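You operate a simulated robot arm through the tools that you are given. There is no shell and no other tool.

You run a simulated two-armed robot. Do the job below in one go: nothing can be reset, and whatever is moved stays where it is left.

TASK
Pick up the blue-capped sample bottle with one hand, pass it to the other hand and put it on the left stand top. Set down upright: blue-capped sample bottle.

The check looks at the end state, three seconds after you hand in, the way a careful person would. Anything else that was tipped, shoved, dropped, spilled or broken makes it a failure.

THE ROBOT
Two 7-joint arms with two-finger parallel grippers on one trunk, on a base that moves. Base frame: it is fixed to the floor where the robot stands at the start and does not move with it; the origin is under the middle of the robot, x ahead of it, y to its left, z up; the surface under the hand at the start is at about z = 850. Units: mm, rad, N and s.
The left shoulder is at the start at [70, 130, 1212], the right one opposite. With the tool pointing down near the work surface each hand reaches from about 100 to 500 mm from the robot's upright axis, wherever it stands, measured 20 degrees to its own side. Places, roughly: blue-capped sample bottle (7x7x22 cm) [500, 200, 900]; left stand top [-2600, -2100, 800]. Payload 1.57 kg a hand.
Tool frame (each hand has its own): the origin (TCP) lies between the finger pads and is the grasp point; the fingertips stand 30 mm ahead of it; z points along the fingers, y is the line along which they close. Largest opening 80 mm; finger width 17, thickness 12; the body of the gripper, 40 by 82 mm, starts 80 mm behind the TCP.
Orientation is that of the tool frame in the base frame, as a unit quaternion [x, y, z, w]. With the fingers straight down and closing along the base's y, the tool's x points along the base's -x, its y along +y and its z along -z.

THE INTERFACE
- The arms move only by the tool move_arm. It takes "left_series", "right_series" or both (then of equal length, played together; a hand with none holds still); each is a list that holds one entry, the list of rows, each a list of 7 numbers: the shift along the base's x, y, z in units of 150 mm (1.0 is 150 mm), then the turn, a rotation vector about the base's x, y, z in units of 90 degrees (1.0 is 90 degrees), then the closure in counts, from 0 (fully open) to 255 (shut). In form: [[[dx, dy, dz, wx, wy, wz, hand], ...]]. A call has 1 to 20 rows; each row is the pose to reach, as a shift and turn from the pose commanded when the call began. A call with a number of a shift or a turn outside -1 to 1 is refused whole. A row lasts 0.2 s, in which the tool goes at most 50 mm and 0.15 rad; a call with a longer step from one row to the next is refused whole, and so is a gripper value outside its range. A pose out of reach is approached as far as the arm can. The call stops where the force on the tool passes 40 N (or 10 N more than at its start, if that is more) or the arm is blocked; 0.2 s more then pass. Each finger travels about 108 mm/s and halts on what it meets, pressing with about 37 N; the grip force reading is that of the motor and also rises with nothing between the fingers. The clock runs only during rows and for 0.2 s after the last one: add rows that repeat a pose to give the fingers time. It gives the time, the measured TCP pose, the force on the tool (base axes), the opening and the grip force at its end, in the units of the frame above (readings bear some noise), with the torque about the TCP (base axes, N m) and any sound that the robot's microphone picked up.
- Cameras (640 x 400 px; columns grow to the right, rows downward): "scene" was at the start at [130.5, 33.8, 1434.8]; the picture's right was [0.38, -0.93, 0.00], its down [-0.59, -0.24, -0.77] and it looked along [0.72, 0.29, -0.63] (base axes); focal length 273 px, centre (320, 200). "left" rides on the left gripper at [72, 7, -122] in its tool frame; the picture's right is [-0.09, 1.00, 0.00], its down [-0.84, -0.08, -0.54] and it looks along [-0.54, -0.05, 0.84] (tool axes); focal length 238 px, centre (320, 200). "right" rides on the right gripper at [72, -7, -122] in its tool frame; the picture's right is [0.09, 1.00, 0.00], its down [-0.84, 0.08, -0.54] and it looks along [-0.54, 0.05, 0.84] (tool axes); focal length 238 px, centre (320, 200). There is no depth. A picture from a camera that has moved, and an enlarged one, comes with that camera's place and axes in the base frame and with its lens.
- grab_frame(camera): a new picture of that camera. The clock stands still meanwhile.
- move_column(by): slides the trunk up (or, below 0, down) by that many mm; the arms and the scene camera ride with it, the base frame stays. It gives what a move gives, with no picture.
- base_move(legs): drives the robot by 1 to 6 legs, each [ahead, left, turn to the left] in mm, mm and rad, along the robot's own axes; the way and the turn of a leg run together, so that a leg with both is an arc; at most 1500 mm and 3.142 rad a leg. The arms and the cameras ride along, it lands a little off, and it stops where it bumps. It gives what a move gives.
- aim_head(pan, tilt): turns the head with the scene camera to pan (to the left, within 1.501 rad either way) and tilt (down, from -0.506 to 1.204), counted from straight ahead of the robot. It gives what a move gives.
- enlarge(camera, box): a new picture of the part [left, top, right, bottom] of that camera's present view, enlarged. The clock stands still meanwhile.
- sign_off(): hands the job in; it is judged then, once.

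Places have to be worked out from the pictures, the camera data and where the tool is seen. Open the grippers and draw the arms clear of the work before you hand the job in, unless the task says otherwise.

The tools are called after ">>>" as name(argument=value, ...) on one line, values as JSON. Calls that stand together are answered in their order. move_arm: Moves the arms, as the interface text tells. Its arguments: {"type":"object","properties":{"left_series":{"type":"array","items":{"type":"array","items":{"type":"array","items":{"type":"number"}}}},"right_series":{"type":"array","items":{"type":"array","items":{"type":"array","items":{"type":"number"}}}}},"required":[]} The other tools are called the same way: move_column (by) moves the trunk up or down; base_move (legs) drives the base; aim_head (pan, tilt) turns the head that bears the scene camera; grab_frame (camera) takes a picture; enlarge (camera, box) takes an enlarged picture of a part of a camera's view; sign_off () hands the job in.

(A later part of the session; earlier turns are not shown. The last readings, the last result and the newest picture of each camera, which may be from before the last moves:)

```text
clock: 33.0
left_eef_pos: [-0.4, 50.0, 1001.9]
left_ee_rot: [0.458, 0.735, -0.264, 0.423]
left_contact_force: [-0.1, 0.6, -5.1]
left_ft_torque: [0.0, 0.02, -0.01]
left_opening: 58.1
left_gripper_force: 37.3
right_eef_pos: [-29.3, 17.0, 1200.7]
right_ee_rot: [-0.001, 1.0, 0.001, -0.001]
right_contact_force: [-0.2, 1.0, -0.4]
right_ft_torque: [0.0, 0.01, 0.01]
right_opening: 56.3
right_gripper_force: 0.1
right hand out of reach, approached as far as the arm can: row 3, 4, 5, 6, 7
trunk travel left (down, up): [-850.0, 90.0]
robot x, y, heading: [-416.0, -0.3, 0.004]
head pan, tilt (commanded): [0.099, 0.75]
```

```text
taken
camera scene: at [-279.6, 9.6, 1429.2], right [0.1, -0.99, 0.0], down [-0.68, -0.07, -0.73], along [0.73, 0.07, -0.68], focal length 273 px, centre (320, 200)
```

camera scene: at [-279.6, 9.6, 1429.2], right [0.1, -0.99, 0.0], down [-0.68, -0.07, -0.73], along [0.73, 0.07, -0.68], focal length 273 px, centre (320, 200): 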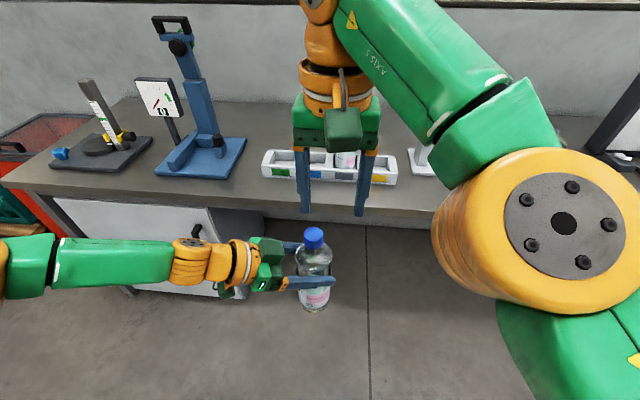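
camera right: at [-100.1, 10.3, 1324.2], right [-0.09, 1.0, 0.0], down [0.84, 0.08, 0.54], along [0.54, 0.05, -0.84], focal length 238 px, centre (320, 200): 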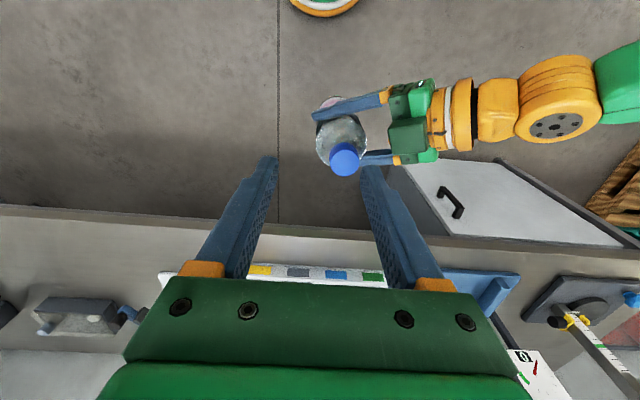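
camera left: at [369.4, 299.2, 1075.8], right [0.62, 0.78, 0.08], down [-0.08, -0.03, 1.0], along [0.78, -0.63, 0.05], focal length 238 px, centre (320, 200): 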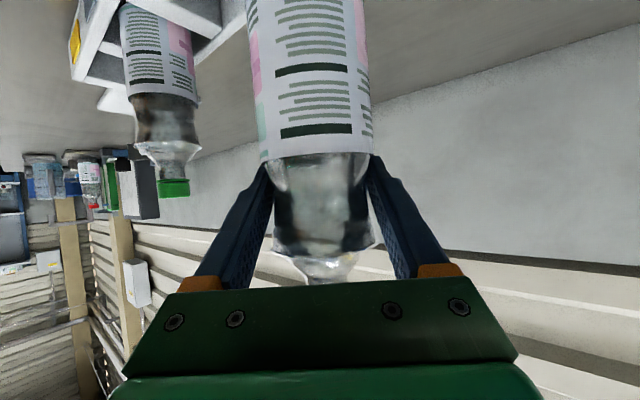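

The right arm stopped at (-29, 17, 1201), at the edge of its reach for that height. I'll bring the bottle nearer and lower with the left hand, to about (-25, 25, 957), where the right hand can reach above it comfortably.

>>> move_arm(left_series=[[[-0.015, -0.015, -0.03, 0, 0, 0, 255], [-0.04, -0.04, -0.08, 0, 0, 0, 255], [-0.07, -0.07, -0.14, 0, 0, 0, 255], [-0.1, -0.1, -0.2, 0, 0, 0, 255], [-0.13, -0.13, -0.25, 0, 0, 0, 255], [-0.155, -0.155, -0.29, 0, 0, 0, 255], [-0.167, -0.167, -0.3, 0, 0, 0, 255], [-0.167, -0.167, -0.3, 0, 0, 0, 255], [-0.167, -0.167, -0.3, 0, 0, 0, 255]]])

>>> grab_frame(camera="right")

>>> enlarge(camera="scene", box=[240, 190, 400, 350])

```text
clock: 35.0
left_eef_pos: [-26.7, 24.3, 956.5]
left_ee_rot: [0.458, 0.735, -0.264, 0.424]
left_contact_force: [-0.4, -0.4, -5.0]
left_ft_torque: [0.03, -0.02, -0.02]
left_opening: 58.3
left_gripper_force: 37.3
right_eef_pos: [-29.0, 17.1, 1201.6]
right_ee_rot: [0.0, 1.0, 0.0, 0.0]
right_contact_force: [1.1, -0.1, -0.6]
right_ft_torque: [-0.02, -0.01, 0.02]
right_opening: 56.2
right_gripper_force: 0.0
trunk travel left (down, up): [-850.0, 90.0]
robot x, y, heading: [-416.0, -0.3, -0.001]
head pan, tilt (commanded): [0.099, 0.75]
```

```text
taken
camera right: at [-100.2, 10.4, 1324.2], right [-0.09, 1.0, 0.0], down [0.84, 0.08, 0.54], along [0.54, 0.05, -0.84], focal length 238 px, centre (320, 200)
```

right: 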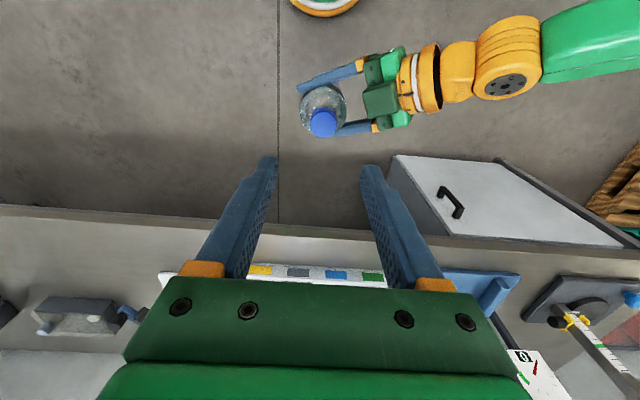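

```text
2.50 times, centred on (320, 270) of scene
camera zoom: at [-279.7, 9.7, 1429.2], right [0.1, -0.99, 0.0], down [-0.68, -0.07, -0.73], along [0.73, 0.07, -0.68], focal length 683 px, centre (320, 25)
```

zoom: 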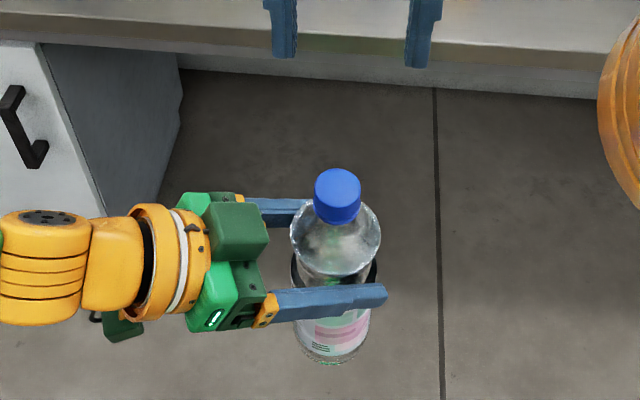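

The cap top is now at about (-25.5, 22, 1044). I bring the right hand over it and down to z = 1115, fingertips still 40 mm above the cap, then check alignment.

>>> move_arm(right_series=[[[0.012, 0.016, -0.1, 0, 0, 0, 76], [0.023, 0.033, -0.2, 0, 0, 0, 76], [0.023, 0.033, -0.3, 0, 0, 0, 76], [0.023, 0.033, -0.4, 0, 0, 0, 76], [0.023, 0.033, -0.5, 0, 0, 0, 76], [0.023, 0.033, -0.577, 0, 0, 0, 76], [0.023, 0.033, -0.577, 0, 0, 0, 76], [0.023, 0.033, -0.577, 0, 0, 0, 76]]])

>>> grab_frame(camera="right")

>>> enlarge(camera="scene", box=[240, 190, 400, 350])

```text
clock: 36.8
left_eef_pos: [-26.0, 23.6, 956.3]
left_ee_rot: [0.458, 0.735, -0.265, 0.424]
left_contact_force: [-0.6, -0.6, -5.5]
left_ft_torque: [0.0, 0.0, 0.03]
left_opening: 58.4
left_gripper_force: 37.2
right_eef_pos: [-25.9, 23.4, 1113.4]
right_ee_rot: [-0.001, 1.0, 0.001, 0.0]
right_contact_force: [-0.3, -1.1, 0.1]
right_ft_torque: [0.01, 0.01, -0.02]
right_opening: 56.1
right_gripper_force: 0.0
trunk travel left (down, up): [-850.0, 90.0]
robot x, y, heading: [-413.5, 2.9, 0.0]
head pan, tilt (commanded): [0.099, 0.75]
```

```text
taken
camera right: at [-97.3, 17.0, 1236.8], right [-0.09, 1.0, 0.0], down [0.84, 0.08, 0.54], along [0.54, 0.05, -0.84], focal length 238 px, centre (320, 200)
```

right: 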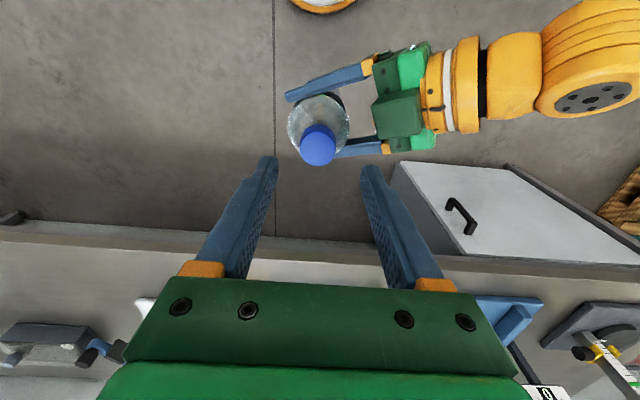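

```text
2.50 times, centred on (320, 270) of scene
camera zoom: at [-279.7, 9.7, 1429.2], right [0.1, -0.99, 0.0], down [-0.68, -0.07, -0.73], along [0.73, 0.07, -0.68], focal length 683 px, centre (320, 25)
```

zoom: 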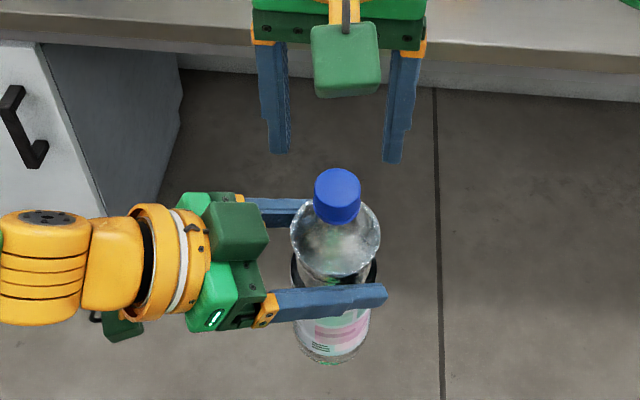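

The cap is within 2 mm of the right hand's centre. I descend 72 mm so the fingers straddle the cap, tips just above the bottle's shoulder.

>>> move_arm(right_series=[[[-0.003, -0.013, -0.06, 0, 0, 0, 76], [-0.003, -0.013, -0.12, 0, 0, 0, 76], [-0.003, -0.013, -0.18, 0, 0, 0, 76], [-0.003, -0.013, -0.24, 0, 0, 0, 76], [-0.003, -0.013, -0.3, 0, 0, 0, 76], [-0.003, -0.013, -0.36, 0, 0, 0, 76], [-0.003, -0.013, -0.42, 0, 0, 0, 76], [-0.003, -0.013, -0.475, 0, 0, 0, 76], [-0.003, -0.013, -0.475, 0, 0, 0, 76], [-0.003, -0.013, -0.475, 0, 0, 0, 76]]])

>>> grab_frame(camera="right")

>>> enlarge(camera="scene", box=[260, 200, 380, 320])

```text
clock: 39.0
left_eef_pos: [-25.5, 23.5, 957.0]
left_ee_rot: [0.458, 0.735, -0.265, 0.424]
left_contact_force: [0.4, -0.1, -5.8]
left_ft_torque: [0.03, 0.06, 0.0]
left_opening: 58.2
left_gripper_force: 37.1
right_eef_pos: [-25.6, 22.8, 1041.6]
right_ee_rot: [-0.001, 1.0, 0.001, -0.001]
right_contact_force: [-0.5, -0.1, -0.7]
right_ft_torque: [-0.03, -0.02, 0.0]
right_opening: 56.1
right_gripper_force: 0.1
trunk travel left (down, up): [-850.0, 90.0]
robot x, y, heading: [-414.2, 1.0, 0.003]
head pan, tilt (commanded): [0.099, 0.75]
```

```text
taken
camera right: at [-97.2, 15.2, 1165.1], right [-0.09, 1.0, 0.0], down [0.84, 0.08, 0.54], along [0.54, 0.05, -0.84], focal length 238 px, centre (320, 200)
```

right: 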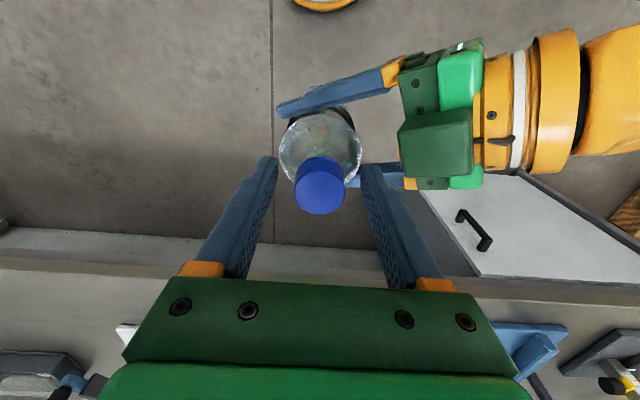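

```text
3.33 times, centred on (320, 260) of scene
camera zoom: at [-279.7, 9.7, 1429.2], right [0.1, -0.99, 0.0], down [-0.68, -0.07, -0.73], along [0.73, 0.07, -0.68], focal length 911 px, centre (320, 0)
```

zoom: 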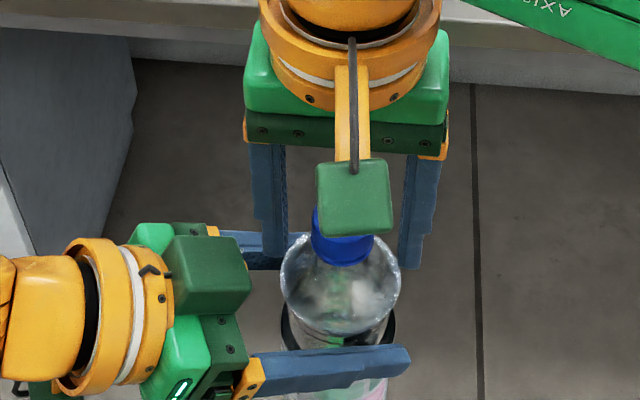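

The cap sits centred between the right fingers, no contact forces. I close the right gripper on the cap while the left still holds.

>>> move_arm(right_series=[[[0, 0, 0, 0, 0, 0, 110], [0, 0, 0, 0, 0, 0, 135], [0, 0, 0, 0, 0, 0, 160], [0, 0, 0, 0, 0, 0, 255], [0, 0, 0, 0, 0, 0, 255], [0, 0, 0, 0, 0, 0, 255], [0, 0, 0, 0, 0, 0, 255]]])

>>> grab_frame(camera="right")

>>> enlarge(camera="scene", box=[260, 200, 380, 320])

```text
clock: 40.6
left_eef_pos: [-26.2, 23.6, 957.2]
left_ee_rot: [0.458, 0.735, -0.265, 0.424]
left_contact_force: [-0.5, 2.7, -5.5]
left_ft_torque: [-1.03, -0.17, -0.07]
left_opening: 58.1
left_gripper_force: 37.3
right_eef_pos: [-26.6, 23.6, 1042.5]
right_ee_rot: [0.0, 1.0, 0.002, -0.001]
right_contact_force: [-0.3, -2.5, 0.8]
right_ft_torque: [0.83, 0.13, 0.07]
right_opening: 30.4
right_gripper_force: 36.9
trunk travel left (down, up): [-850.0, 90.0]
robot x, y, heading: [-416.5, -1.6, 0.004]
head pan, tilt (commanded): [0.099, 0.75]
```

```text
taken
camera right: at [-97.1, 15.2, 1165.2], right [-0.09, 1.0, 0.0], down [0.84, 0.08, 0.54], along [0.54, 0.05, -0.84], focal length 238 px, centre (320, 200)
```

right: 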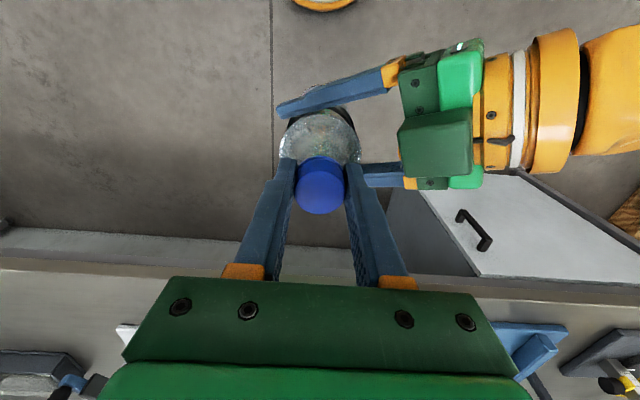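

```text
3.33 times, centred on (320, 260) of scene
camera zoom: at [-279.7, 9.7, 1429.2], right [0.1, -0.99, 0.0], down [-0.68, -0.07, -0.73], along [0.73, 0.07, -0.68], focal length 911 px, centre (320, 0)
```

zoom: 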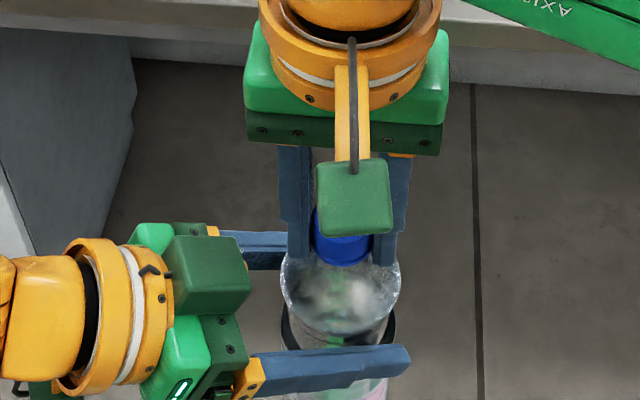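

The right hand grips the cap at 30 mm with 37 N, and internal forces are small. I open the left gripper and check that the right hand carries the weight.

>>> move_arm(left_series=[[[0, 0, 0, 0, 0, 0, 90], [0, 0, 0, 0, 0, 0, 40], [0, 0, 0, 0, 0, 0, 0], [0, 0, 0, 0, 0, 0, 0], [0, 0, 0, 0, 0, 0, 0]]], right_series=[[[0, 0, 0, 0, 0, 0, 255], [0, 0, 0, 0, 0, 0, 255], [0, 0, 0, 0, 0, 0, 255], [0, 0, 0, 0, 0, 0, 255], [0, 0, 0, 0, 0, 0, 255]]])

>>> grab_frame(camera="left")

>>> enlarge(camera="scene", box=[240, 190, 400, 350])

```text
clock: 41.8
left_eef_pos: [-26.0, 24.2, 957.3]
left_ee_rot: [0.458, 0.735, -0.265, 0.424]
left_contact_force: [-0.5, -0.5, 0.1]
left_ft_torque: [0.02, -0.04, 0.0]
left_opening: 80.1
left_gripper_force: 0.2
right_eef_pos: [-26.8, 21.0, 1041.1]
right_ee_rot: [-0.001, 1.0, 0.001, -0.001]
right_contact_force: [0.0, 0.5, 0.7]
right_ft_torque: [0.11, 0.02, 0.01]
right_opening: 30.5
right_gripper_force: 36.7
trunk travel left (down, up): [-850.0, 90.0]
robot x, y, heading: [-416.0, -0.5, 0.003]
head pan, tilt (commanded): [0.099, 0.75]
```

```text
taken
camera left: at [-83.8, 154.9, 955.5], right [0.91, 0.4, 0.08], down [-0.09, 0.01, 1.0], along [0.39, -0.92, 0.05], focal length 238 px, centre (320, 200)
```

left: 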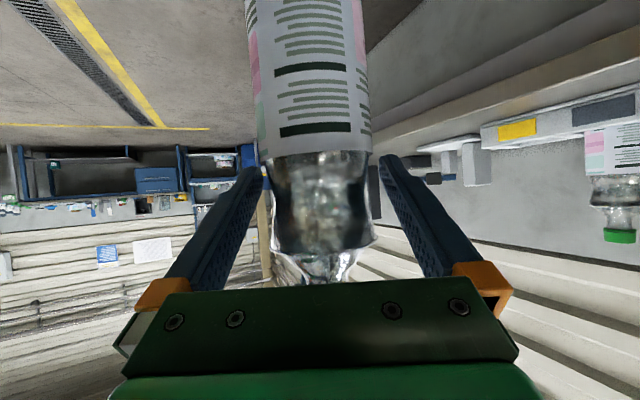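

```text
2.50 times, centred on (320, 270) of scene
camera zoom: at [-279.7, 9.7, 1429.2], right [0.1, -0.99, 0.0], down [-0.68, -0.07, -0.73], along [0.73, 0.07, -0.68], focal length 683 px, centre (320, 25)
```

zoom: 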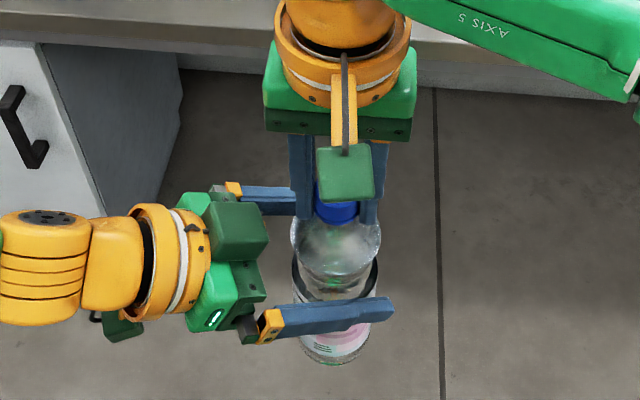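

The left is open and reads no load; the bottle stays in place, but the right reads no weight yet. I hold a few rows to get a fresh reading before withdrawing.

>>> move_arm(right_series=[[[0, 0, 0, 0, 0, 0, 255], [0, 0, 0, 0, 0, 0, 255], [0, 0, 0, 0, 0, 0, 255]]])

>>> grab_frame(camera="right")

```text
clock: 42.6
left_eef_pos: [-25.5, 23.9, 956.7]
left_ee_rot: [0.458, 0.735, -0.265, 0.424]
left_contact_force: [0.4, 0.3, -0.4]
left_ft_torque: [0.02, 0.0, 0.01]
left_opening: 79.8
left_gripper_force: 0.2
right_eef_pos: [-27.2, 22.4, 1042.3]
right_ee_rot: [-0.001, 1.0, 0.001, -0.001]
right_contact_force: [-0.1, 1.3, -0.6]
right_ft_torque: [0.12, 0.02, -0.04]
right_opening: 30.1
right_gripper_force: 37.0
trunk travel left (down, up): [-850.0, 90.0]
robot x, y, heading: [-415.7, -1.8, 0.002]
head pan, tilt (commanded): [0.099, 0.75]
```

```text
taken
camera right: at [-97.2, 15.2, 1165.2], right [-0.09, 1.0, 0.0], down [0.84, 0.08, 0.54], along [0.54, 0.05, -0.84], focal length 238 px, centre (320, 200)
```

right: 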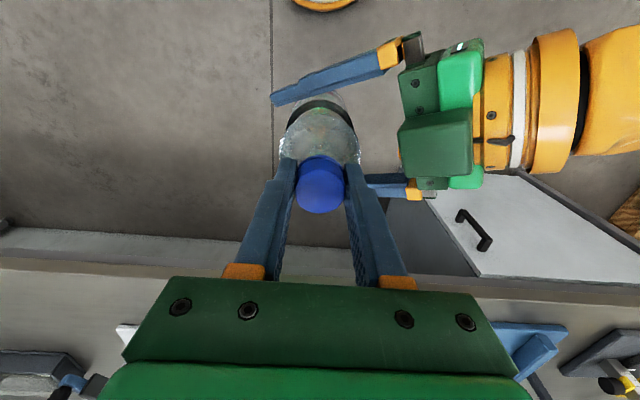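

Neither hand shows the 5 N, which is odd, so before withdrawing I raise the right hand a mere 8 mm and see whether the bottle comes along and what the forces do.

>>> move_arm(right_series=[[[0, 0, 0.02, 0, 0, 0, 255], [0, 0, 0.04, 0, 0, 0, 255], [0, 0, 0.053, 0, 0, 0, 255], [0, 0, 0.053, 0, 0, 0, 255], [0, 0, 0.053, 0, 0, 0, 255]]])

>>> grab_frame(camera="left")

>>> enlarge(camera="scene", box=[240, 190, 400, 350])

```text
clock: 43.8
left_eef_pos: [-26.0, 23.6, 956.4]
left_ee_rot: [0.457, 0.735, -0.265, 0.425]
left_contact_force: [1.2, -0.1, 0.0]
left_ft_torque: [0.0, 0.02, 0.0]
left_opening: 80.1
left_gripper_force: 0.1
right_eef_pos: [-26.1, 21.7, 1050.3]
right_ee_rot: [-0.001, 1.0, 0.001, -0.001]
right_contact_force: [0.5, -1.0, -4.7]
right_ft_torque: [-0.12, 0.0, -0.01]
right_opening: 30.1
right_gripper_force: 37.6
trunk travel left (down, up): [-850.0, 90.0]
robot x, y, heading: [-414.5, -3.4, 0.0]
head pan, tilt (commanded): [0.099, 0.75]
```

```text
taken
camera left: at [-83.8, 154.9, 955.5], right [0.91, 0.4, 0.08], down [-0.09, 0.01, 1.0], along [0.39, -0.92, 0.05], focal length 238 px, centre (320, 200)
```

left: 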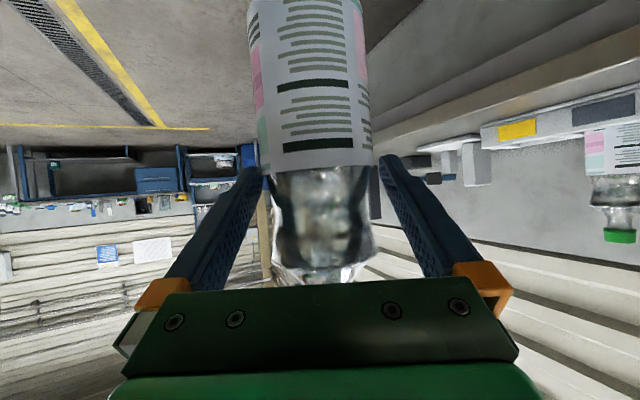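

```text
2.50 times, centred on (320, 270) of scene
camera zoom: at [-279.7, 9.7, 1429.2], right [0.1, -0.99, 0.0], down [-0.68, -0.07, -0.73], along [0.73, 0.07, -0.68], focal length 683 px, centre (320, 25)
```

zoom: 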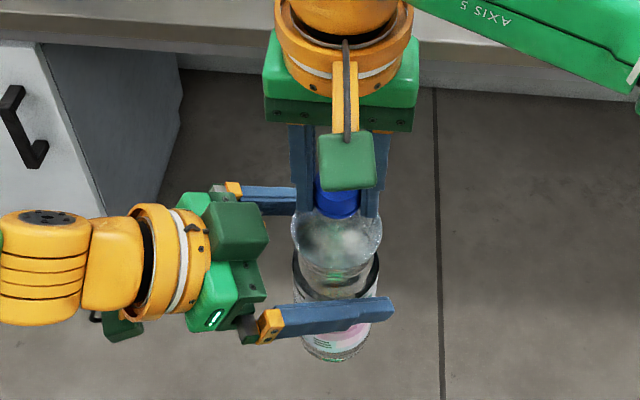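

The right hand now carries the 4.7 N and the bottle rose with it. I withdraw the left hand straight back along its own axis, 150 mm.

>>> move_arm(left_series=[[[-0.025, 0.052, 0.033, 0, 0, 0, 0], [-0.06, 0.124, 0.08, 0, 0, 0, 0], [-0.1, 0.205, 0.132, 0, 0, 0, 0], [-0.14, 0.287, 0.184, 0, 0, 0, 0], [-0.18, 0.369, 0.237, 0, 0, 0, 0], [-0.22, 0.45, 0.289, 0, 0, 0, 0], [-0.26, 0.532, 0.342, 0, 0, 0, 0], [-0.3, 0.614, 0.395, 0, 0, 0, 0], [-0.34, 0.696, 0.447, 0, 0, 0, 0], [-0.38, 0.778, 0.5, 0, 0, 0, 0], [-0.38, 0.778, 0.5, 0, 0, 0, 0]]])

>>> grab_frame(camera="scene")

>>> grab_frame(camera="left")

```text
clock: 46.2
left_eef_pos: [-65.1, 99.9, 999.0]
left_ee_rot: [0.457, 0.735, -0.264, 0.424]
left_contact_force: [0.2, -0.1, 0.7]
left_ft_torque: [-0.02, 0.02, -0.01]
left_opening: 80.1
left_gripper_force: 0.1
left hand out of reach, approached as far as the arm can: row 7, 8, 9, 10, 11
right_eef_pos: [-25.7, 21.6, 1050.3]
right_ee_rot: [0.0, 1.0, 0.001, 0.0]
right_contact_force: [0.0, -0.2, -4.9]
right_ft_torque: [0.04, 0.02, -0.01]
right_opening: 30.6
right_gripper_force: 36.8
trunk travel left (down, up): [-850.0, 90.0]
robot x, y, heading: [-416.7, 3.9, -0.001]
head pan, tilt (commanded): [0.099, 0.75]
```

```text
taken
camera scene: at [-279.6, 9.6, 1429.2], right [0.1, -0.99, 0.0], down [-0.68, -0.07, -0.73], along [0.73, 0.07, -0.68], focal length 273 px, centre (320, 200)
```

scene: 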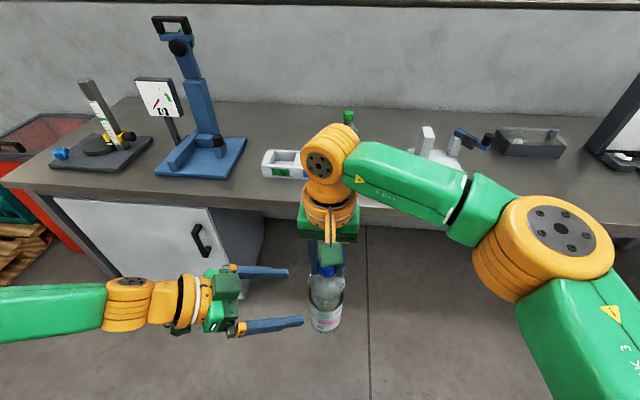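

```text
taken
camera left: at [-122.6, 230.0, 997.2], right [0.91, 0.4, 0.08], down [-0.09, 0.01, 1.0], along [0.4, -0.92, 0.05], focal length 238 px, centre (320, 200)
```

left: 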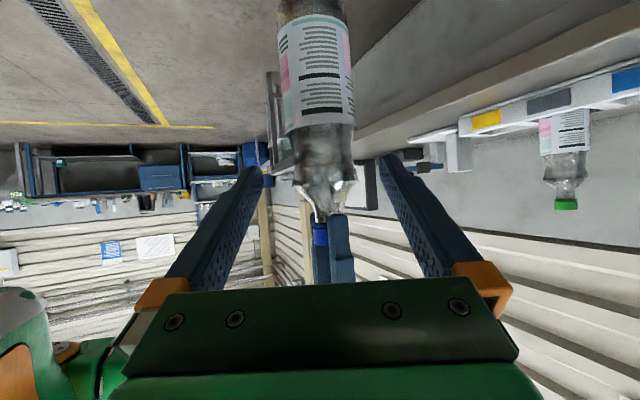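

The left hand is clear of the bottle (fingertips about 26 mm beyond its side). I move it further left and forward, away from the held bottle.

>>> move_arm(left_series=[[[0.02, 0.1, 0.03, 0, 0, 0, 0], [0.04, 0.2, 0.06, 0, 0, 0, 0], [0.07, 0.3, 0.1, 0, 0, 0, 0], [0.1, 0.4, 0.13, 0, 0, 0, 0], [0.13, 0.5, 0.17, 0, 0, 0, 0], [0.16, 0.6, 0.2, 0, 0, 0, 0], [0.2, 0.7, 0.2, 0, 0, 0, 0], [0.2, 0.8, 0.2, 0, 0, 0, 0], [0.2, 0.8, 0.2, 0, 0, 0, 0]]])

>>> enlarge(camera="scene", box=[240, 190, 400, 350])

```text
clock: 48.2
left_eef_pos: [7.6, 210.6, 980.2]
left_ee_rot: [0.458, 0.735, -0.265, 0.425]
left_contact_force: [0.6, -0.1, 0.8]
left_ft_torque: [0.01, 0.04, -0.01]
left_opening: 80.3
left_gripper_force: 0.1
left hand out of reach, approached as far as the arm can: row 1, 2, 3, 4, 5, 6, 7, 8, 9
right_eef_pos: [-26.2, 21.7, 1051.4]
right_ee_rot: [-0.001, 1.0, 0.001, -0.001]
right_contact_force: [-0.2, 0.3, -5.0]
right_ft_torque: [0.0, 0.0, -0.01]
right_opening: 30.1
right_gripper_force: 37.0
trunk travel left (down, up): [-850.0, 90.0]
robot x, y, heading: [-413.1, -1.3, 0.002]
head pan, tilt (commanded): [0.099, 0.75]
```

```text
2.50 times, centred on (320, 270) of scene
camera zoom: at [-279.8, 9.6, 1429.2], right [0.1, -0.99, 0.0], down [-0.68, -0.07, -0.73], along [0.73, 0.07, -0.68], focal length 683 px, centre (320, 25)
```

zoom: 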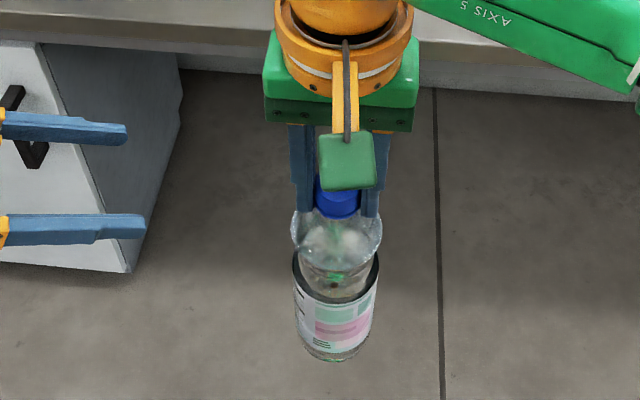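

The bottle hangs straight in the right hand. I tuck the left hand back to a fingers-down pose near its starting place so it won't lead when driving.

>>> move_arm(left_series=[[[-0.02, 0.05, 0.08, 0.031, 0.049, 0.0535, 0], [-0.05, 0.1, 0.16, 0.062, 0.099, 0.107, 0], [-0.1, 0.15, 0.25, 0.093, 0.148, 0.16, 0], [-0.17, 0.2, 0.33, 0.124, 0.198, 0.214, 0], [-0.24, 0.24, 0.42, 0.155, 0.247, 0.267, 0], [-0.32, 0.27, 0.5, 0.185, 0.296, 0.321, 0], [-0.41, 0.3, 0.58, 0.216, 0.346, 0.374, 0], [-0.5, 0.32, 0.66, 0.247, 0.395, 0.428, 0], [-0.59, 0.33, 0.74, 0.278, 0.445, 0.481, 0], [-0.68, 0.33, 0.81, 0.309, 0.494, 0.535, 0], [-0.77, 0.33, 0.87, 0.34, 0.544, 0.588, 0], [-0.85, 0.33, 0.93, 0.371, 0.593, 0.642, 0], [-0.85, 0.33, 0.93, 0.371, 0.593, 0.642, 0], [-0.85, 0.33, 0.93, 0.371, 0.593, 0.642, 0]]])

>>> grab_frame(camera="scene")

```text
clock: 51.2
left_eef_pos: [-116.5, 262.9, 1121.0]
left_ee_rot: [0.001, 1.0, 0.0, -0.001]
left_contact_force: [0.5, 0.8, -0.6]
left_ft_torque: [0.0, -0.02, 0.0]
left_opening: 80.1
left_gripper_force: 0.0
left hand out of reach, approached as far as the arm can: row 1, 2, 3, 4, 5, 6, 7, 8
right_eef_pos: [-26.3, 23.3, 1050.7]
right_ee_rot: [0.0, 1.0, 0.001, -0.001]
right_contact_force: [0.2, 0.0, -4.2]
right_ft_torque: [-0.04, -0.02, -0.02]
right_opening: 30.4
right_gripper_force: 37.2
trunk travel left (down, up): [-850.0, 90.0]
robot x, y, heading: [-415.7, -0.5, -0.0]
head pan, tilt (commanded): [0.099, 0.75]
```

```text
taken
camera scene: at [-279.2, 9.6, 1429.2], right [0.1, -0.99, 0.0], down [-0.68, -0.07, -0.73], along [0.73, 0.07, -0.68], focal length 273 px, centre (320, 200)
```

scene: 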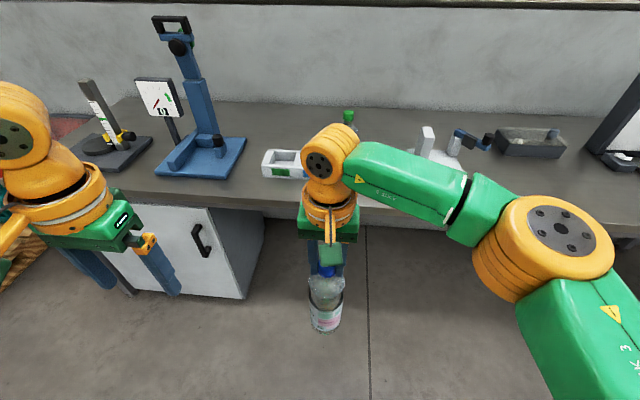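

Left arm is tucked and the bottle is secure. I turn the base about 69 degrees to the right in place, then look towards the stands with the head panned right.

>>> base_move(legs=[[0, 0, -0.6], [0, 0, -0.6]])

>>> aim_head(pan=-1.2, tilt=0.3)

>>> grab_frame(camera="scene")

>>> aim_head(pan=-0.3, tilt=0.4)

>>> grab_frame(camera="scene")

```text
clock: 54.9
left_eef_pos: [-59.4, -178.1, 1122.1]
left_ee_rot: [0.56, 0.829, 0.001, 0.0]
left_contact_force: [0.2, 0.1, -0.2]
left_ft_torque: [0.06, 0.01, 0.0]
left_opening: 79.9
left_gripper_force: 0.1
right_eef_pos: [-248.6, -352.5, 1050.0]
right_ee_rot: [0.559, 0.829, 0.001, -0.001]
right_contact_force: [0.2, -0.1, -5.7]
right_ft_torque: [0.02, 0.0, 0.02]
right_opening: 30.1
right_gripper_force: 37.6
trunk travel left (down, up): [-850.0, 90.0]
robot x, y, heading: [-415.1, -0.6, -1.182]
head pan, tilt (commanded): [0.099, 0.75]
```

```text
clock: 56.3
left_eef_pos: [-59.4, -177.5, 1121.2]
left_ee_rot: [0.56, 0.828, 0.001, 0.0]
left_contact_force: [-0.1, -0.2, 0.4]
left_ft_torque: [-0.04, -0.01, 0.0]
left_opening: 80.0
left_gripper_force: 0.0
right_eef_pos: [-248.0, -351.7, 1050.1]
right_ee_rot: [0.559, 0.829, 0.002, -0.001]
right_contact_force: [-0.1, 1.4, -5.4]
right_ft_torque: [0.0, 0.01, -0.01]
right_opening: 30.5
right_gripper_force: 37.4
trunk travel left (down, up): [-850.0, 90.0]
robot x, y, heading: [-414.0, -2.5, -1.19]
head pan, tilt (commanded): [-1.201, 0.3]
```

```text
taken
camera scene: at [-462.3, -110.6, 1469.6], right [-0.68, 0.73, 0.0], down [0.22, 0.2, -0.96], along [-0.7, -0.65, -0.3], focal length 273 px, centre (320, 200)
```

scene: 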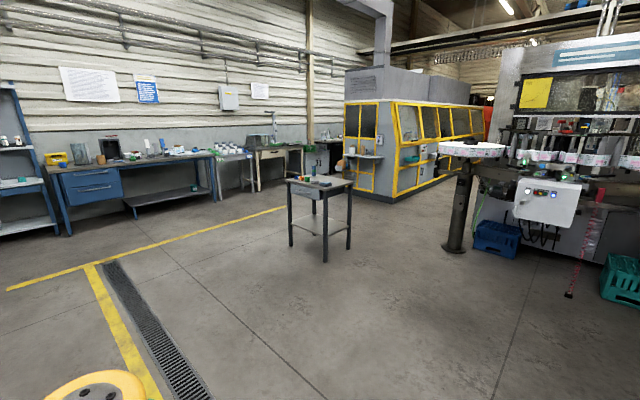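

```text
clock: 57.5
left_eef_pos: [-59.6, -177.0, 1120.5]
left_ee_rot: [0.56, 0.829, 0.001, 0.0]
left_contact_force: [-0.1, -0.3, -0.4]
left_ft_torque: [0.0, 0.0, 0.06]
left_opening: 80.1
left_gripper_force: 0.0
right_eef_pos: [-250.0, -352.3, 1050.4]
right_ee_rot: [0.559, 0.829, 0.001, 0.0]
right_contact_force: [-0.5, -0.2, -5.4]
right_ft_torque: [0.01, 0.02, 0.03]
right_opening: 30.3
right_gripper_force: 37.0
trunk travel left (down, up): [-850.0, 90.0]
robot x, y, heading: [-414.1, -1.0, -1.186]
head pan, tilt (commanded): [-0.3, 0.4]
```

```text
taken
camera scene: at [-386.7, -138.9, 1460.3], right [-1.0, -0.08, 0.0], down [-0.03, 0.39, -0.92], along [0.08, -0.92, -0.39], focal length 273 px, centre (320, 200)
```

scene: 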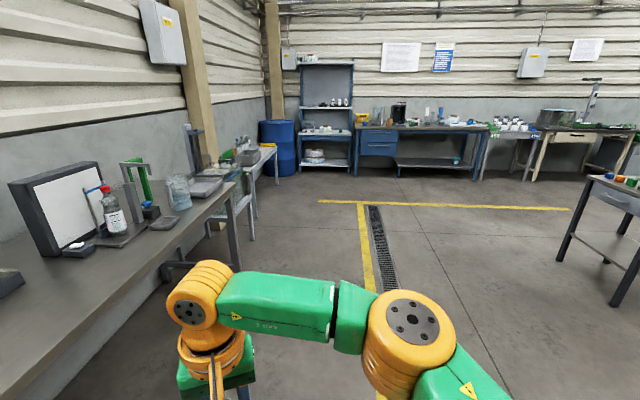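

A small dark stand stands in the open floor in the direction of (-2600, -2100). I turn the head back and enlarge on it.

>>> aim_head(pan=-1.2, tilt=0.3)

>>> enlarge(camera="scene", box=[260, 150, 380, 270])

>>> enlarge(camera="scene", box=[120, 100, 500, 340])

```text
clock: 58.7
left_eef_pos: [-59.7, -178.1, 1120.1]
left_ee_rot: [0.56, 0.828, 0.001, 0.0]
left_contact_force: [-0.7, -0.5, 0.5]
left_ft_torque: [0.02, 0.0, -0.01]
left_opening: 80.0
left_gripper_force: 0.1
right_eef_pos: [-249.3, -351.8, 1051.5]
right_ee_rot: [0.56, 0.829, 0.001, 0.0]
right_contact_force: [-0.2, -0.3, -5.6]
right_ft_torque: [-0.01, 0.0, -0.02]
right_opening: 30.3
right_gripper_force: 37.0
trunk travel left (down, up): [-850.0, 90.0]
robot x, y, heading: [-412.5, 0.1, -1.184]
head pan, tilt (commanded): [-1.201, 0.3]
```

```text
3.33 times, centred on (320, 210) of scene
camera zoom: at [-462.2, -110.5, 1469.6], right [-0.68, 0.73, 0.0], down [0.21, 0.2, -0.96], along [-0.7, -0.65, -0.3], focal length 911 px, centre (320, 167)
```

zoom: 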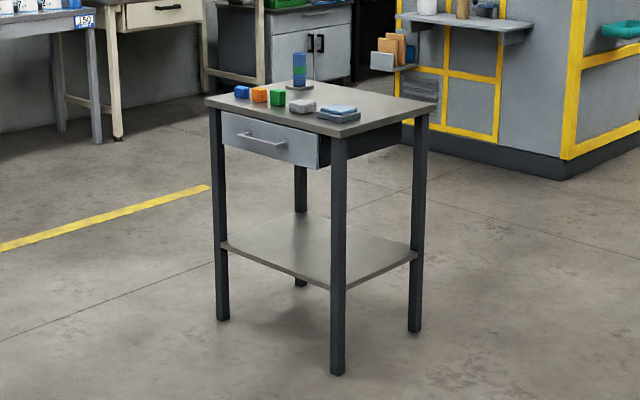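

```text
1.67 times, centred on (310, 220) of scene
camera zoom: at [-462.2, -110.5, 1469.6], right [-0.68, 0.73, 0.0], down [0.21, 0.2, -0.96], along [-0.7, -0.65, -0.3], focal length 456 px, centre (337, 167)
```

zoom: 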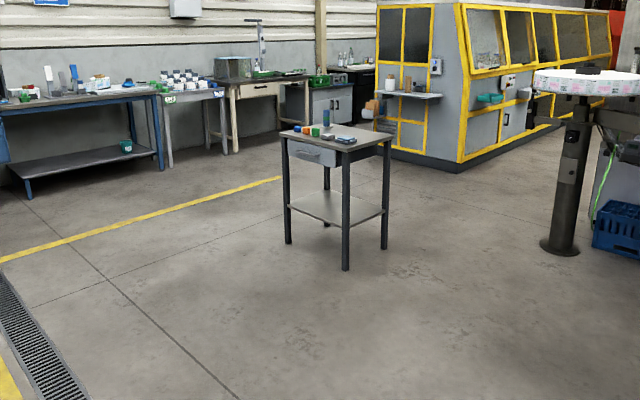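

The stand is a small table, about x -2740 to -2300 and y -2370 to -1765, with blocks and boxes in a row along its front (x about -2420) and a tube at the back left. Its back part near the +y side looks free, so I'll approach from the +y side facing -y. First I raise the trunk, turn to that heading and drive over the open floor.

>>> move_column(by=85)

>>> base_move(legs=[[0, 0, -0.385], [300, -700, 0], [400, -700, 0]])

>>> aim_head(pan=-0.5, tilt=0.45)

>>> grab_frame(camera="scene")

```text
clock: 59.9
left_eef_pos: [-59.1, -176.8, 1206.5]
left_ee_rot: [0.56, 0.829, 0.001, 0.0]
left_contact_force: [0.0, 0.6, -0.2]
left_ft_torque: [0.03, 0.0, 0.0]
left_opening: 79.9
left_gripper_force: 0.0
right_eef_pos: [-249.4, -352.7, 1134.7]
right_ee_rot: [0.559, 0.829, 0.001, 0.0]
right_contact_force: [0.2, 0.6, -4.8]
right_ft_torque: [-0.02, 0.0, -0.01]
right_opening: 30.0
right_gripper_force: 36.5
trunk travel left (down, up): [-935.0, 5.0]
robot x, y, heading: [-411.5, -0.5, -1.187]
head pan, tilt (commanded): [-1.201, 0.3]
```

```text
clock: 69.1
left_eef_pos: [-1552.3, -995.1, 1205.7]
left_ee_rot: [0.707, 0.707, 0.0, 0.001]
left_contact_force: [0.4, 1.1, 0.6]
left_ft_torque: [0.01, 0.05, -0.02]
left_opening: 80.3
left_gripper_force: 0.0
right_eef_pos: [-1792.6, -1087.0, 1136.2]
right_ee_rot: [0.707, 0.707, -0.001, 0.0]
right_contact_force: [-0.7, -0.7, -5.3]
right_ft_torque: [0.0, -0.04, 0.0]
right_opening: 30.2
right_gripper_force: 37.3
trunk travel left (down, up): [-935.0, 5.0]
robot x, y, heading: [-1816.7, -701.7, -1.569]
head pan, tilt (commanded): [-1.201, 0.3]
```

```text
clock: 70.2
left_eef_pos: [-1551.3, -995.6, 1205.3]
left_ee_rot: [0.707, 0.707, 0.002, 0.0]
left_contact_force: [1.1, 0.6, -0.6]
left_ft_torque: [0.04, 0.01, 0.02]
left_opening: 80.3
left_gripper_force: 0.1
right_eef_pos: [-1793.9, -1088.3, 1135.6]
right_ee_rot: [0.707, 0.707, 0.001, 0.0]
right_contact_force: [0.1, 0.2, -4.2]
right_ft_torque: [0.0, -0.01, 0.02]
right_opening: 30.0
right_gripper_force: 36.5
trunk travel left (down, up): [-935.0, 5.0]
robot x, y, heading: [-1814.1, -700.9, -1.57]
head pan, tilt (commanded): [-0.499, 0.45]
```

```text
taken
camera scene: at [-1858.4, -829.4, 1540.7], right [-0.88, 0.48, 0.0], down [0.21, 0.38, -0.9], along [-0.43, -0.79, -0.44], focal length 273 px, centre (320, 200)
```

scene: 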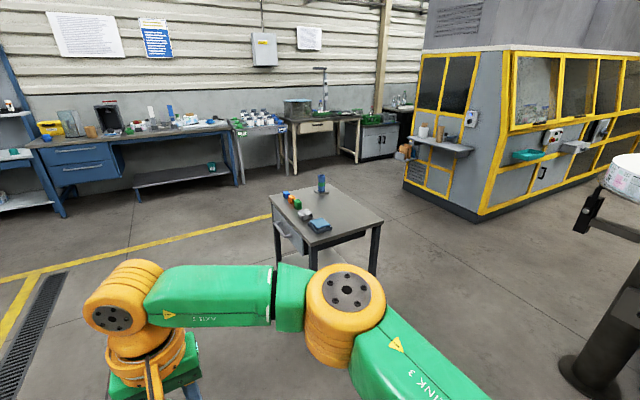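

I'm at (-1815, -701) facing -y with the stand ahead to the right. I enlarge the stand top to locate its edges and the things on it.

>>> enlarge(camera="scene", box=[260, 165, 400, 285])

```text
3.33 times, centred on (330, 225) of scene
camera zoom: at [-1858.4, -829.4, 1540.7], right [-0.88, 0.48, 0.0], down [0.21, 0.38, -0.9], along [-0.43, -0.79, -0.44], focal length 911 px, centre (287, 117)
```

zoom: 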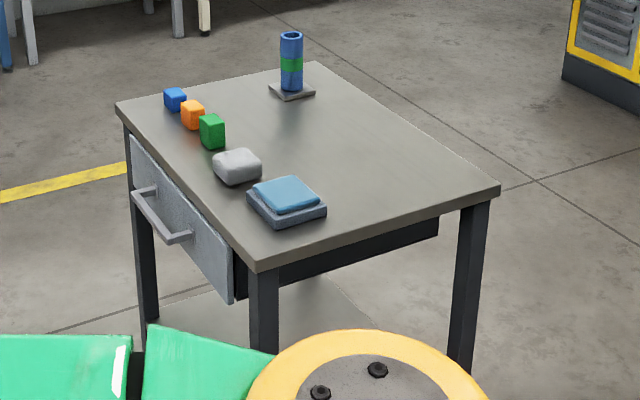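

The stand top spans about x -2780..-2335, y -2395..-1790 at z about 795, with a clear area around (-2620, -1920). I shift right and then advance to stand about 480 mm short of the final spot, then look again.

>>> base_move(legs=[[0, -745, 0], [450, 0, 0]])

>>> aim_head(pan=0.0, tilt=0.75)

>>> grab_frame(camera="scene")

>>> grab_frame(camera="right")

>>> grab_frame(camera="left")

```text
clock: 76.5
left_eef_pos: [-2288.0, -1444.5, 1206.2]
left_ee_rot: [0.71, 0.705, 0.001, 0.0]
left_contact_force: [-0.7, 0.0, -0.5]
left_ft_torque: [-0.01, 0.02, -0.01]
left_opening: 80.0
left_gripper_force: 0.1
right_eef_pos: [-2528.5, -1534.6, 1135.5]
right_ee_rot: [0.709, 0.705, 0.0, 0.0]
right_contact_force: [0.2, 0.5, -5.5]
right_ft_torque: [-0.03, -0.01, 0.02]
right_opening: 30.2
right_gripper_force: 37.6
trunk travel left (down, up): [-935.0, 5.0]
robot x, y, heading: [-2550.6, -1146.6, -1.577]
head pan, tilt (commanded): [-0.499, 0.45]
```

```text
clock: 77.4
left_eef_pos: [-2286.7, -1445.7, 1205.5]
left_ee_rot: [0.709, 0.705, 0.001, -0.001]
left_contact_force: [0.9, 0.0, 0.3]
left_ft_torque: [-0.01, 0.01, -0.04]
left_opening: 79.9
left_gripper_force: 0.0
right_eef_pos: [-2529.7, -1537.3, 1134.2]
right_ee_rot: [0.709, 0.705, 0.001, 0.0]
right_contact_force: [-0.2, -0.1, -4.9]
right_ft_torque: [0.0, -0.03, 0.02]
right_opening: 30.3
right_gripper_force: 36.4
trunk travel left (down, up): [-935.0, 5.0]
robot x, y, heading: [-2548.8, -1148.3, -1.577]
head pan, tilt (commanded): [0.0, 0.75]
```

```text
taken
camera scene: at [-2548.3, -1281.1, 1514.2], right [-1.0, 0.01, 0.0], down [0.0, 0.68, -0.73], along [-0.01, -0.73, -0.68], focal length 273 px, centre (320, 200)
```

scene: 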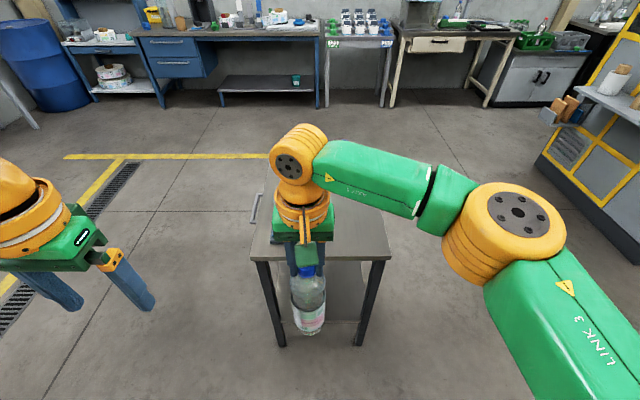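

```text
taken
camera right: at [-2534.5, -1465.7, 1258.3], right [1.0, 0.09, 0.0], down [0.07, -0.84, 0.54], along [0.05, -0.54, -0.84], focal length 238 px, centre (320, 200)
```

right: 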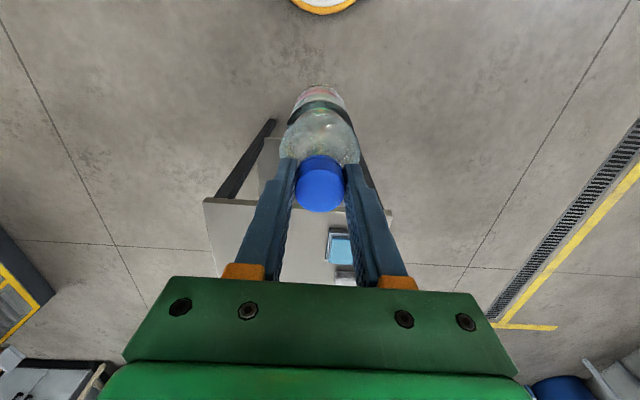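

```text
taken
camera left: at [-2281.8, -1374.3, 1327.4], right [1.0, -0.1, 0.0], down [-0.08, -0.84, 0.54], along [-0.05, -0.54, -0.84], focal length 238 px, centre (320, 200)
```

left: 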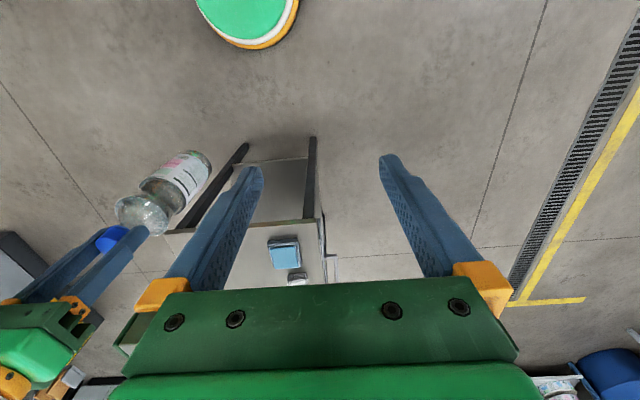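

Edges confirmed: near edge y = -1787, x from -2776 to -2331. I advance 330 mm with a slight shift right, which leaves about 310 mm from the robot's axis to the stand's edge and brings the bottle (base 120 mm above the top) over the free area's edge.

>>> base_move(legs=[[330, -50, 0]])

>>> aim_head(pan=0.0, tilt=1.0)

>>> grab_frame(camera="scene")

>>> grab_frame(camera="right")

>>> grab_frame(camera="left")

```text
clock: 79.7
left_eef_pos: [-2336.0, -1773.3, 1207.0]
left_ee_rot: [0.708, 0.706, 0.0, 0.002]
left_contact_force: [0.0, 0.0, 0.6]
left_ft_torque: [-0.01, 0.0, 0.02]
left_opening: 79.8
left_gripper_force: 0.1
right_eef_pos: [-2577.8, -1866.1, 1136.7]
right_ee_rot: [0.707, 0.707, 0.0, 0.001]
right_contact_force: [-0.3, -0.1, -4.4]
right_ft_torque: [0.03, -0.02, -0.02]
right_opening: 29.9
right_gripper_force: 36.5
trunk travel left (down, up): [-935.0, 5.0]
robot x, y, heading: [-2599.5, -1483.8, -1.564]
head pan, tilt (commanded): [0.0, 0.75]
```

```text
clock: 80.4
left_eef_pos: [-2336.6, -1778.0, 1205.6]
left_ee_rot: [0.708, 0.706, 0.001, 0.0]
left_contact_force: [-0.3, -0.1, -0.5]
left_ft_torque: [0.0, 0.02, 0.04]
left_opening: 79.8
left_gripper_force: 0.1
right_eef_pos: [-2576.7, -1869.5, 1135.3]
right_ee_rot: [0.707, 0.707, 0.001, 0.0]
right_contact_force: [-0.1, -0.7, -5.5]
right_ft_torque: [0.0, -0.01, -0.02]
right_opening: 30.3
right_gripper_force: 37.0
trunk travel left (down, up): [-935.0, 5.0]
robot x, y, heading: [-2598.9, -1480.8, -1.57]
head pan, tilt (commanded): [0.0, 1.0]
```

```text
taken
camera scene: at [-2598.0, -1600.2, 1495.2], right [-1.0, 0.0, 0.0], down [0.0, 0.84, -0.54], along [0.0, -0.54, -0.84], focal length 273 px, centre (320, 200)
```

scene: 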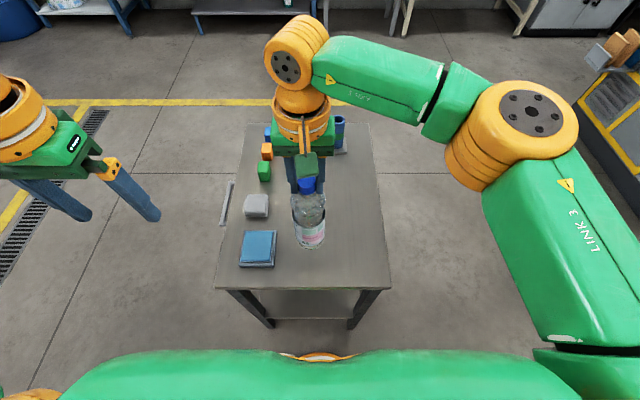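

```text
taken
camera right: at [-2583.2, -1798.1, 1258.5], right [1.0, 0.09, 0.0], down [0.08, -0.84, 0.54], along [0.05, -0.54, -0.84], focal length 238 px, centre (320, 200)
```

right: 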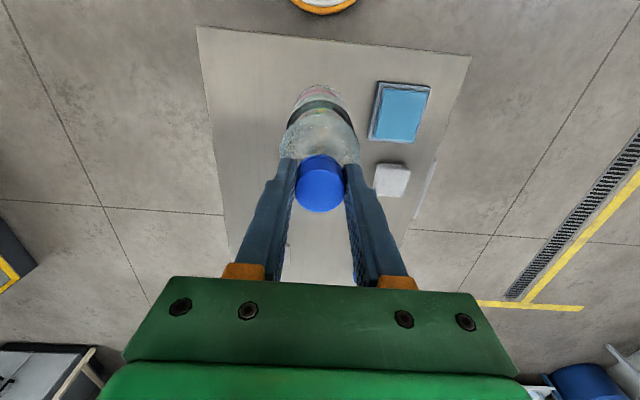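

```text
taken
camera left: at [-2331.0, -1705.1, 1327.6], right [1.0, -0.09, 0.0], down [-0.08, -0.84, 0.54], along [-0.05, -0.54, -0.84], focal length 238 px, centre (320, 200)
```

left: 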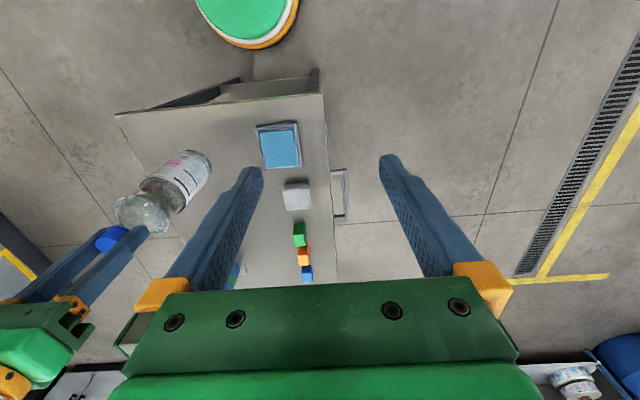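

All clear: the free area is under and beyond the bottle, and the surface works out at z of about 797. I shift the hand to about (-2620, -1920), staying high.

>>> move_arm(right_series=[[[-0.03, -0.03, 0, 0, 0, 0, 255], [-0.08, -0.09, 0, 0, 0, 0, 255], [-0.13, -0.15, 0, 0, 0, 0, 255], [-0.18, -0.21, 0, 0, 0, 0, 255], [-0.23, -0.27, 0, 0, 0, 0, 255], [-0.27, -0.32, 0, 0, 0, 0, 255], [-0.287, -0.34, 0, 0, 0, 0, 255], [-0.287, -0.34, 0, 0, 0, 0, 255]]])

>>> enlarge(camera="scene", box=[210, 120, 410, 300])

>>> grab_frame(camera="left")

```text
clock: 82.2
left_eef_pos: [-2335.6, -1778.5, 1205.7]
left_ee_rot: [0.708, 0.706, 0.002, 0.0]
left_contact_force: [0.4, -1.0, 0.8]
left_ft_torque: [-0.03, 0.01, 0.02]
left_opening: 79.9
left_gripper_force: 0.2
right_eef_pos: [-2620.6, -1920.4, 1134.8]
right_ee_rot: [0.707, 0.707, 0.001, 0.0]
right_contact_force: [-0.7, 0.8, -5.5]
right_ft_torque: [-0.02, 0.01, 0.01]
right_opening: 30.2
right_gripper_force: 37.3
trunk travel left (down, up): [-935.0, 5.0]
robot x, y, heading: [-2597.4, -1482.3, -1.569]
head pan, tilt (commanded): [0.0, 1.0]
```

```text
2.22 times, centred on (310, 210) of scene
camera zoom: at [-2598.2, -1600.7, 1495.1], right [-1.0, 0.0, 0.0], down [0.0, 0.84, -0.54], along [0.0, -0.54, -0.84], focal length 608 px, centre (342, 178)
```

zoom: 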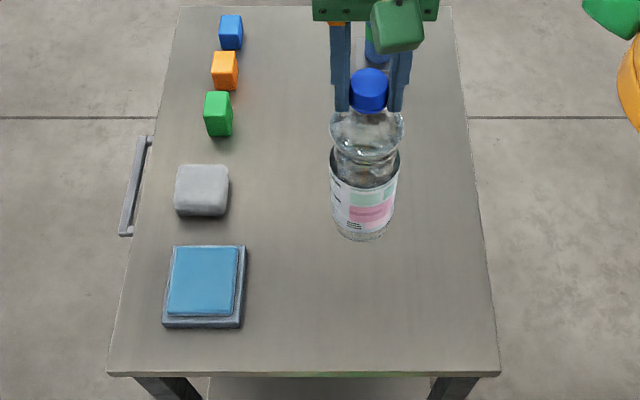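

```text
taken
camera left: at [-2331.2, -1705.6, 1327.5], right [1.0, -0.09, 0.0], down [-0.08, -0.84, 0.54], along [-0.05, -0.54, -0.84], focal length 238 px, centre (320, 200)
```

left: 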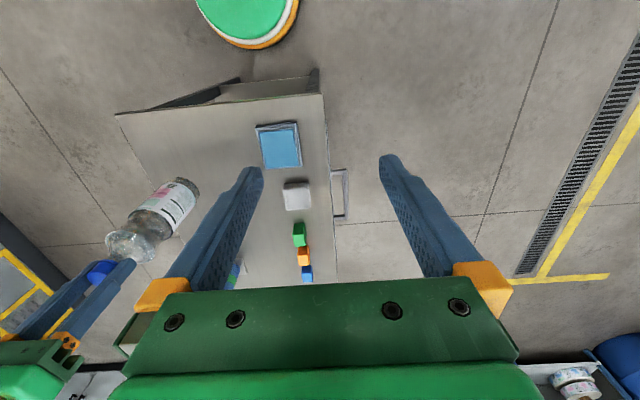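

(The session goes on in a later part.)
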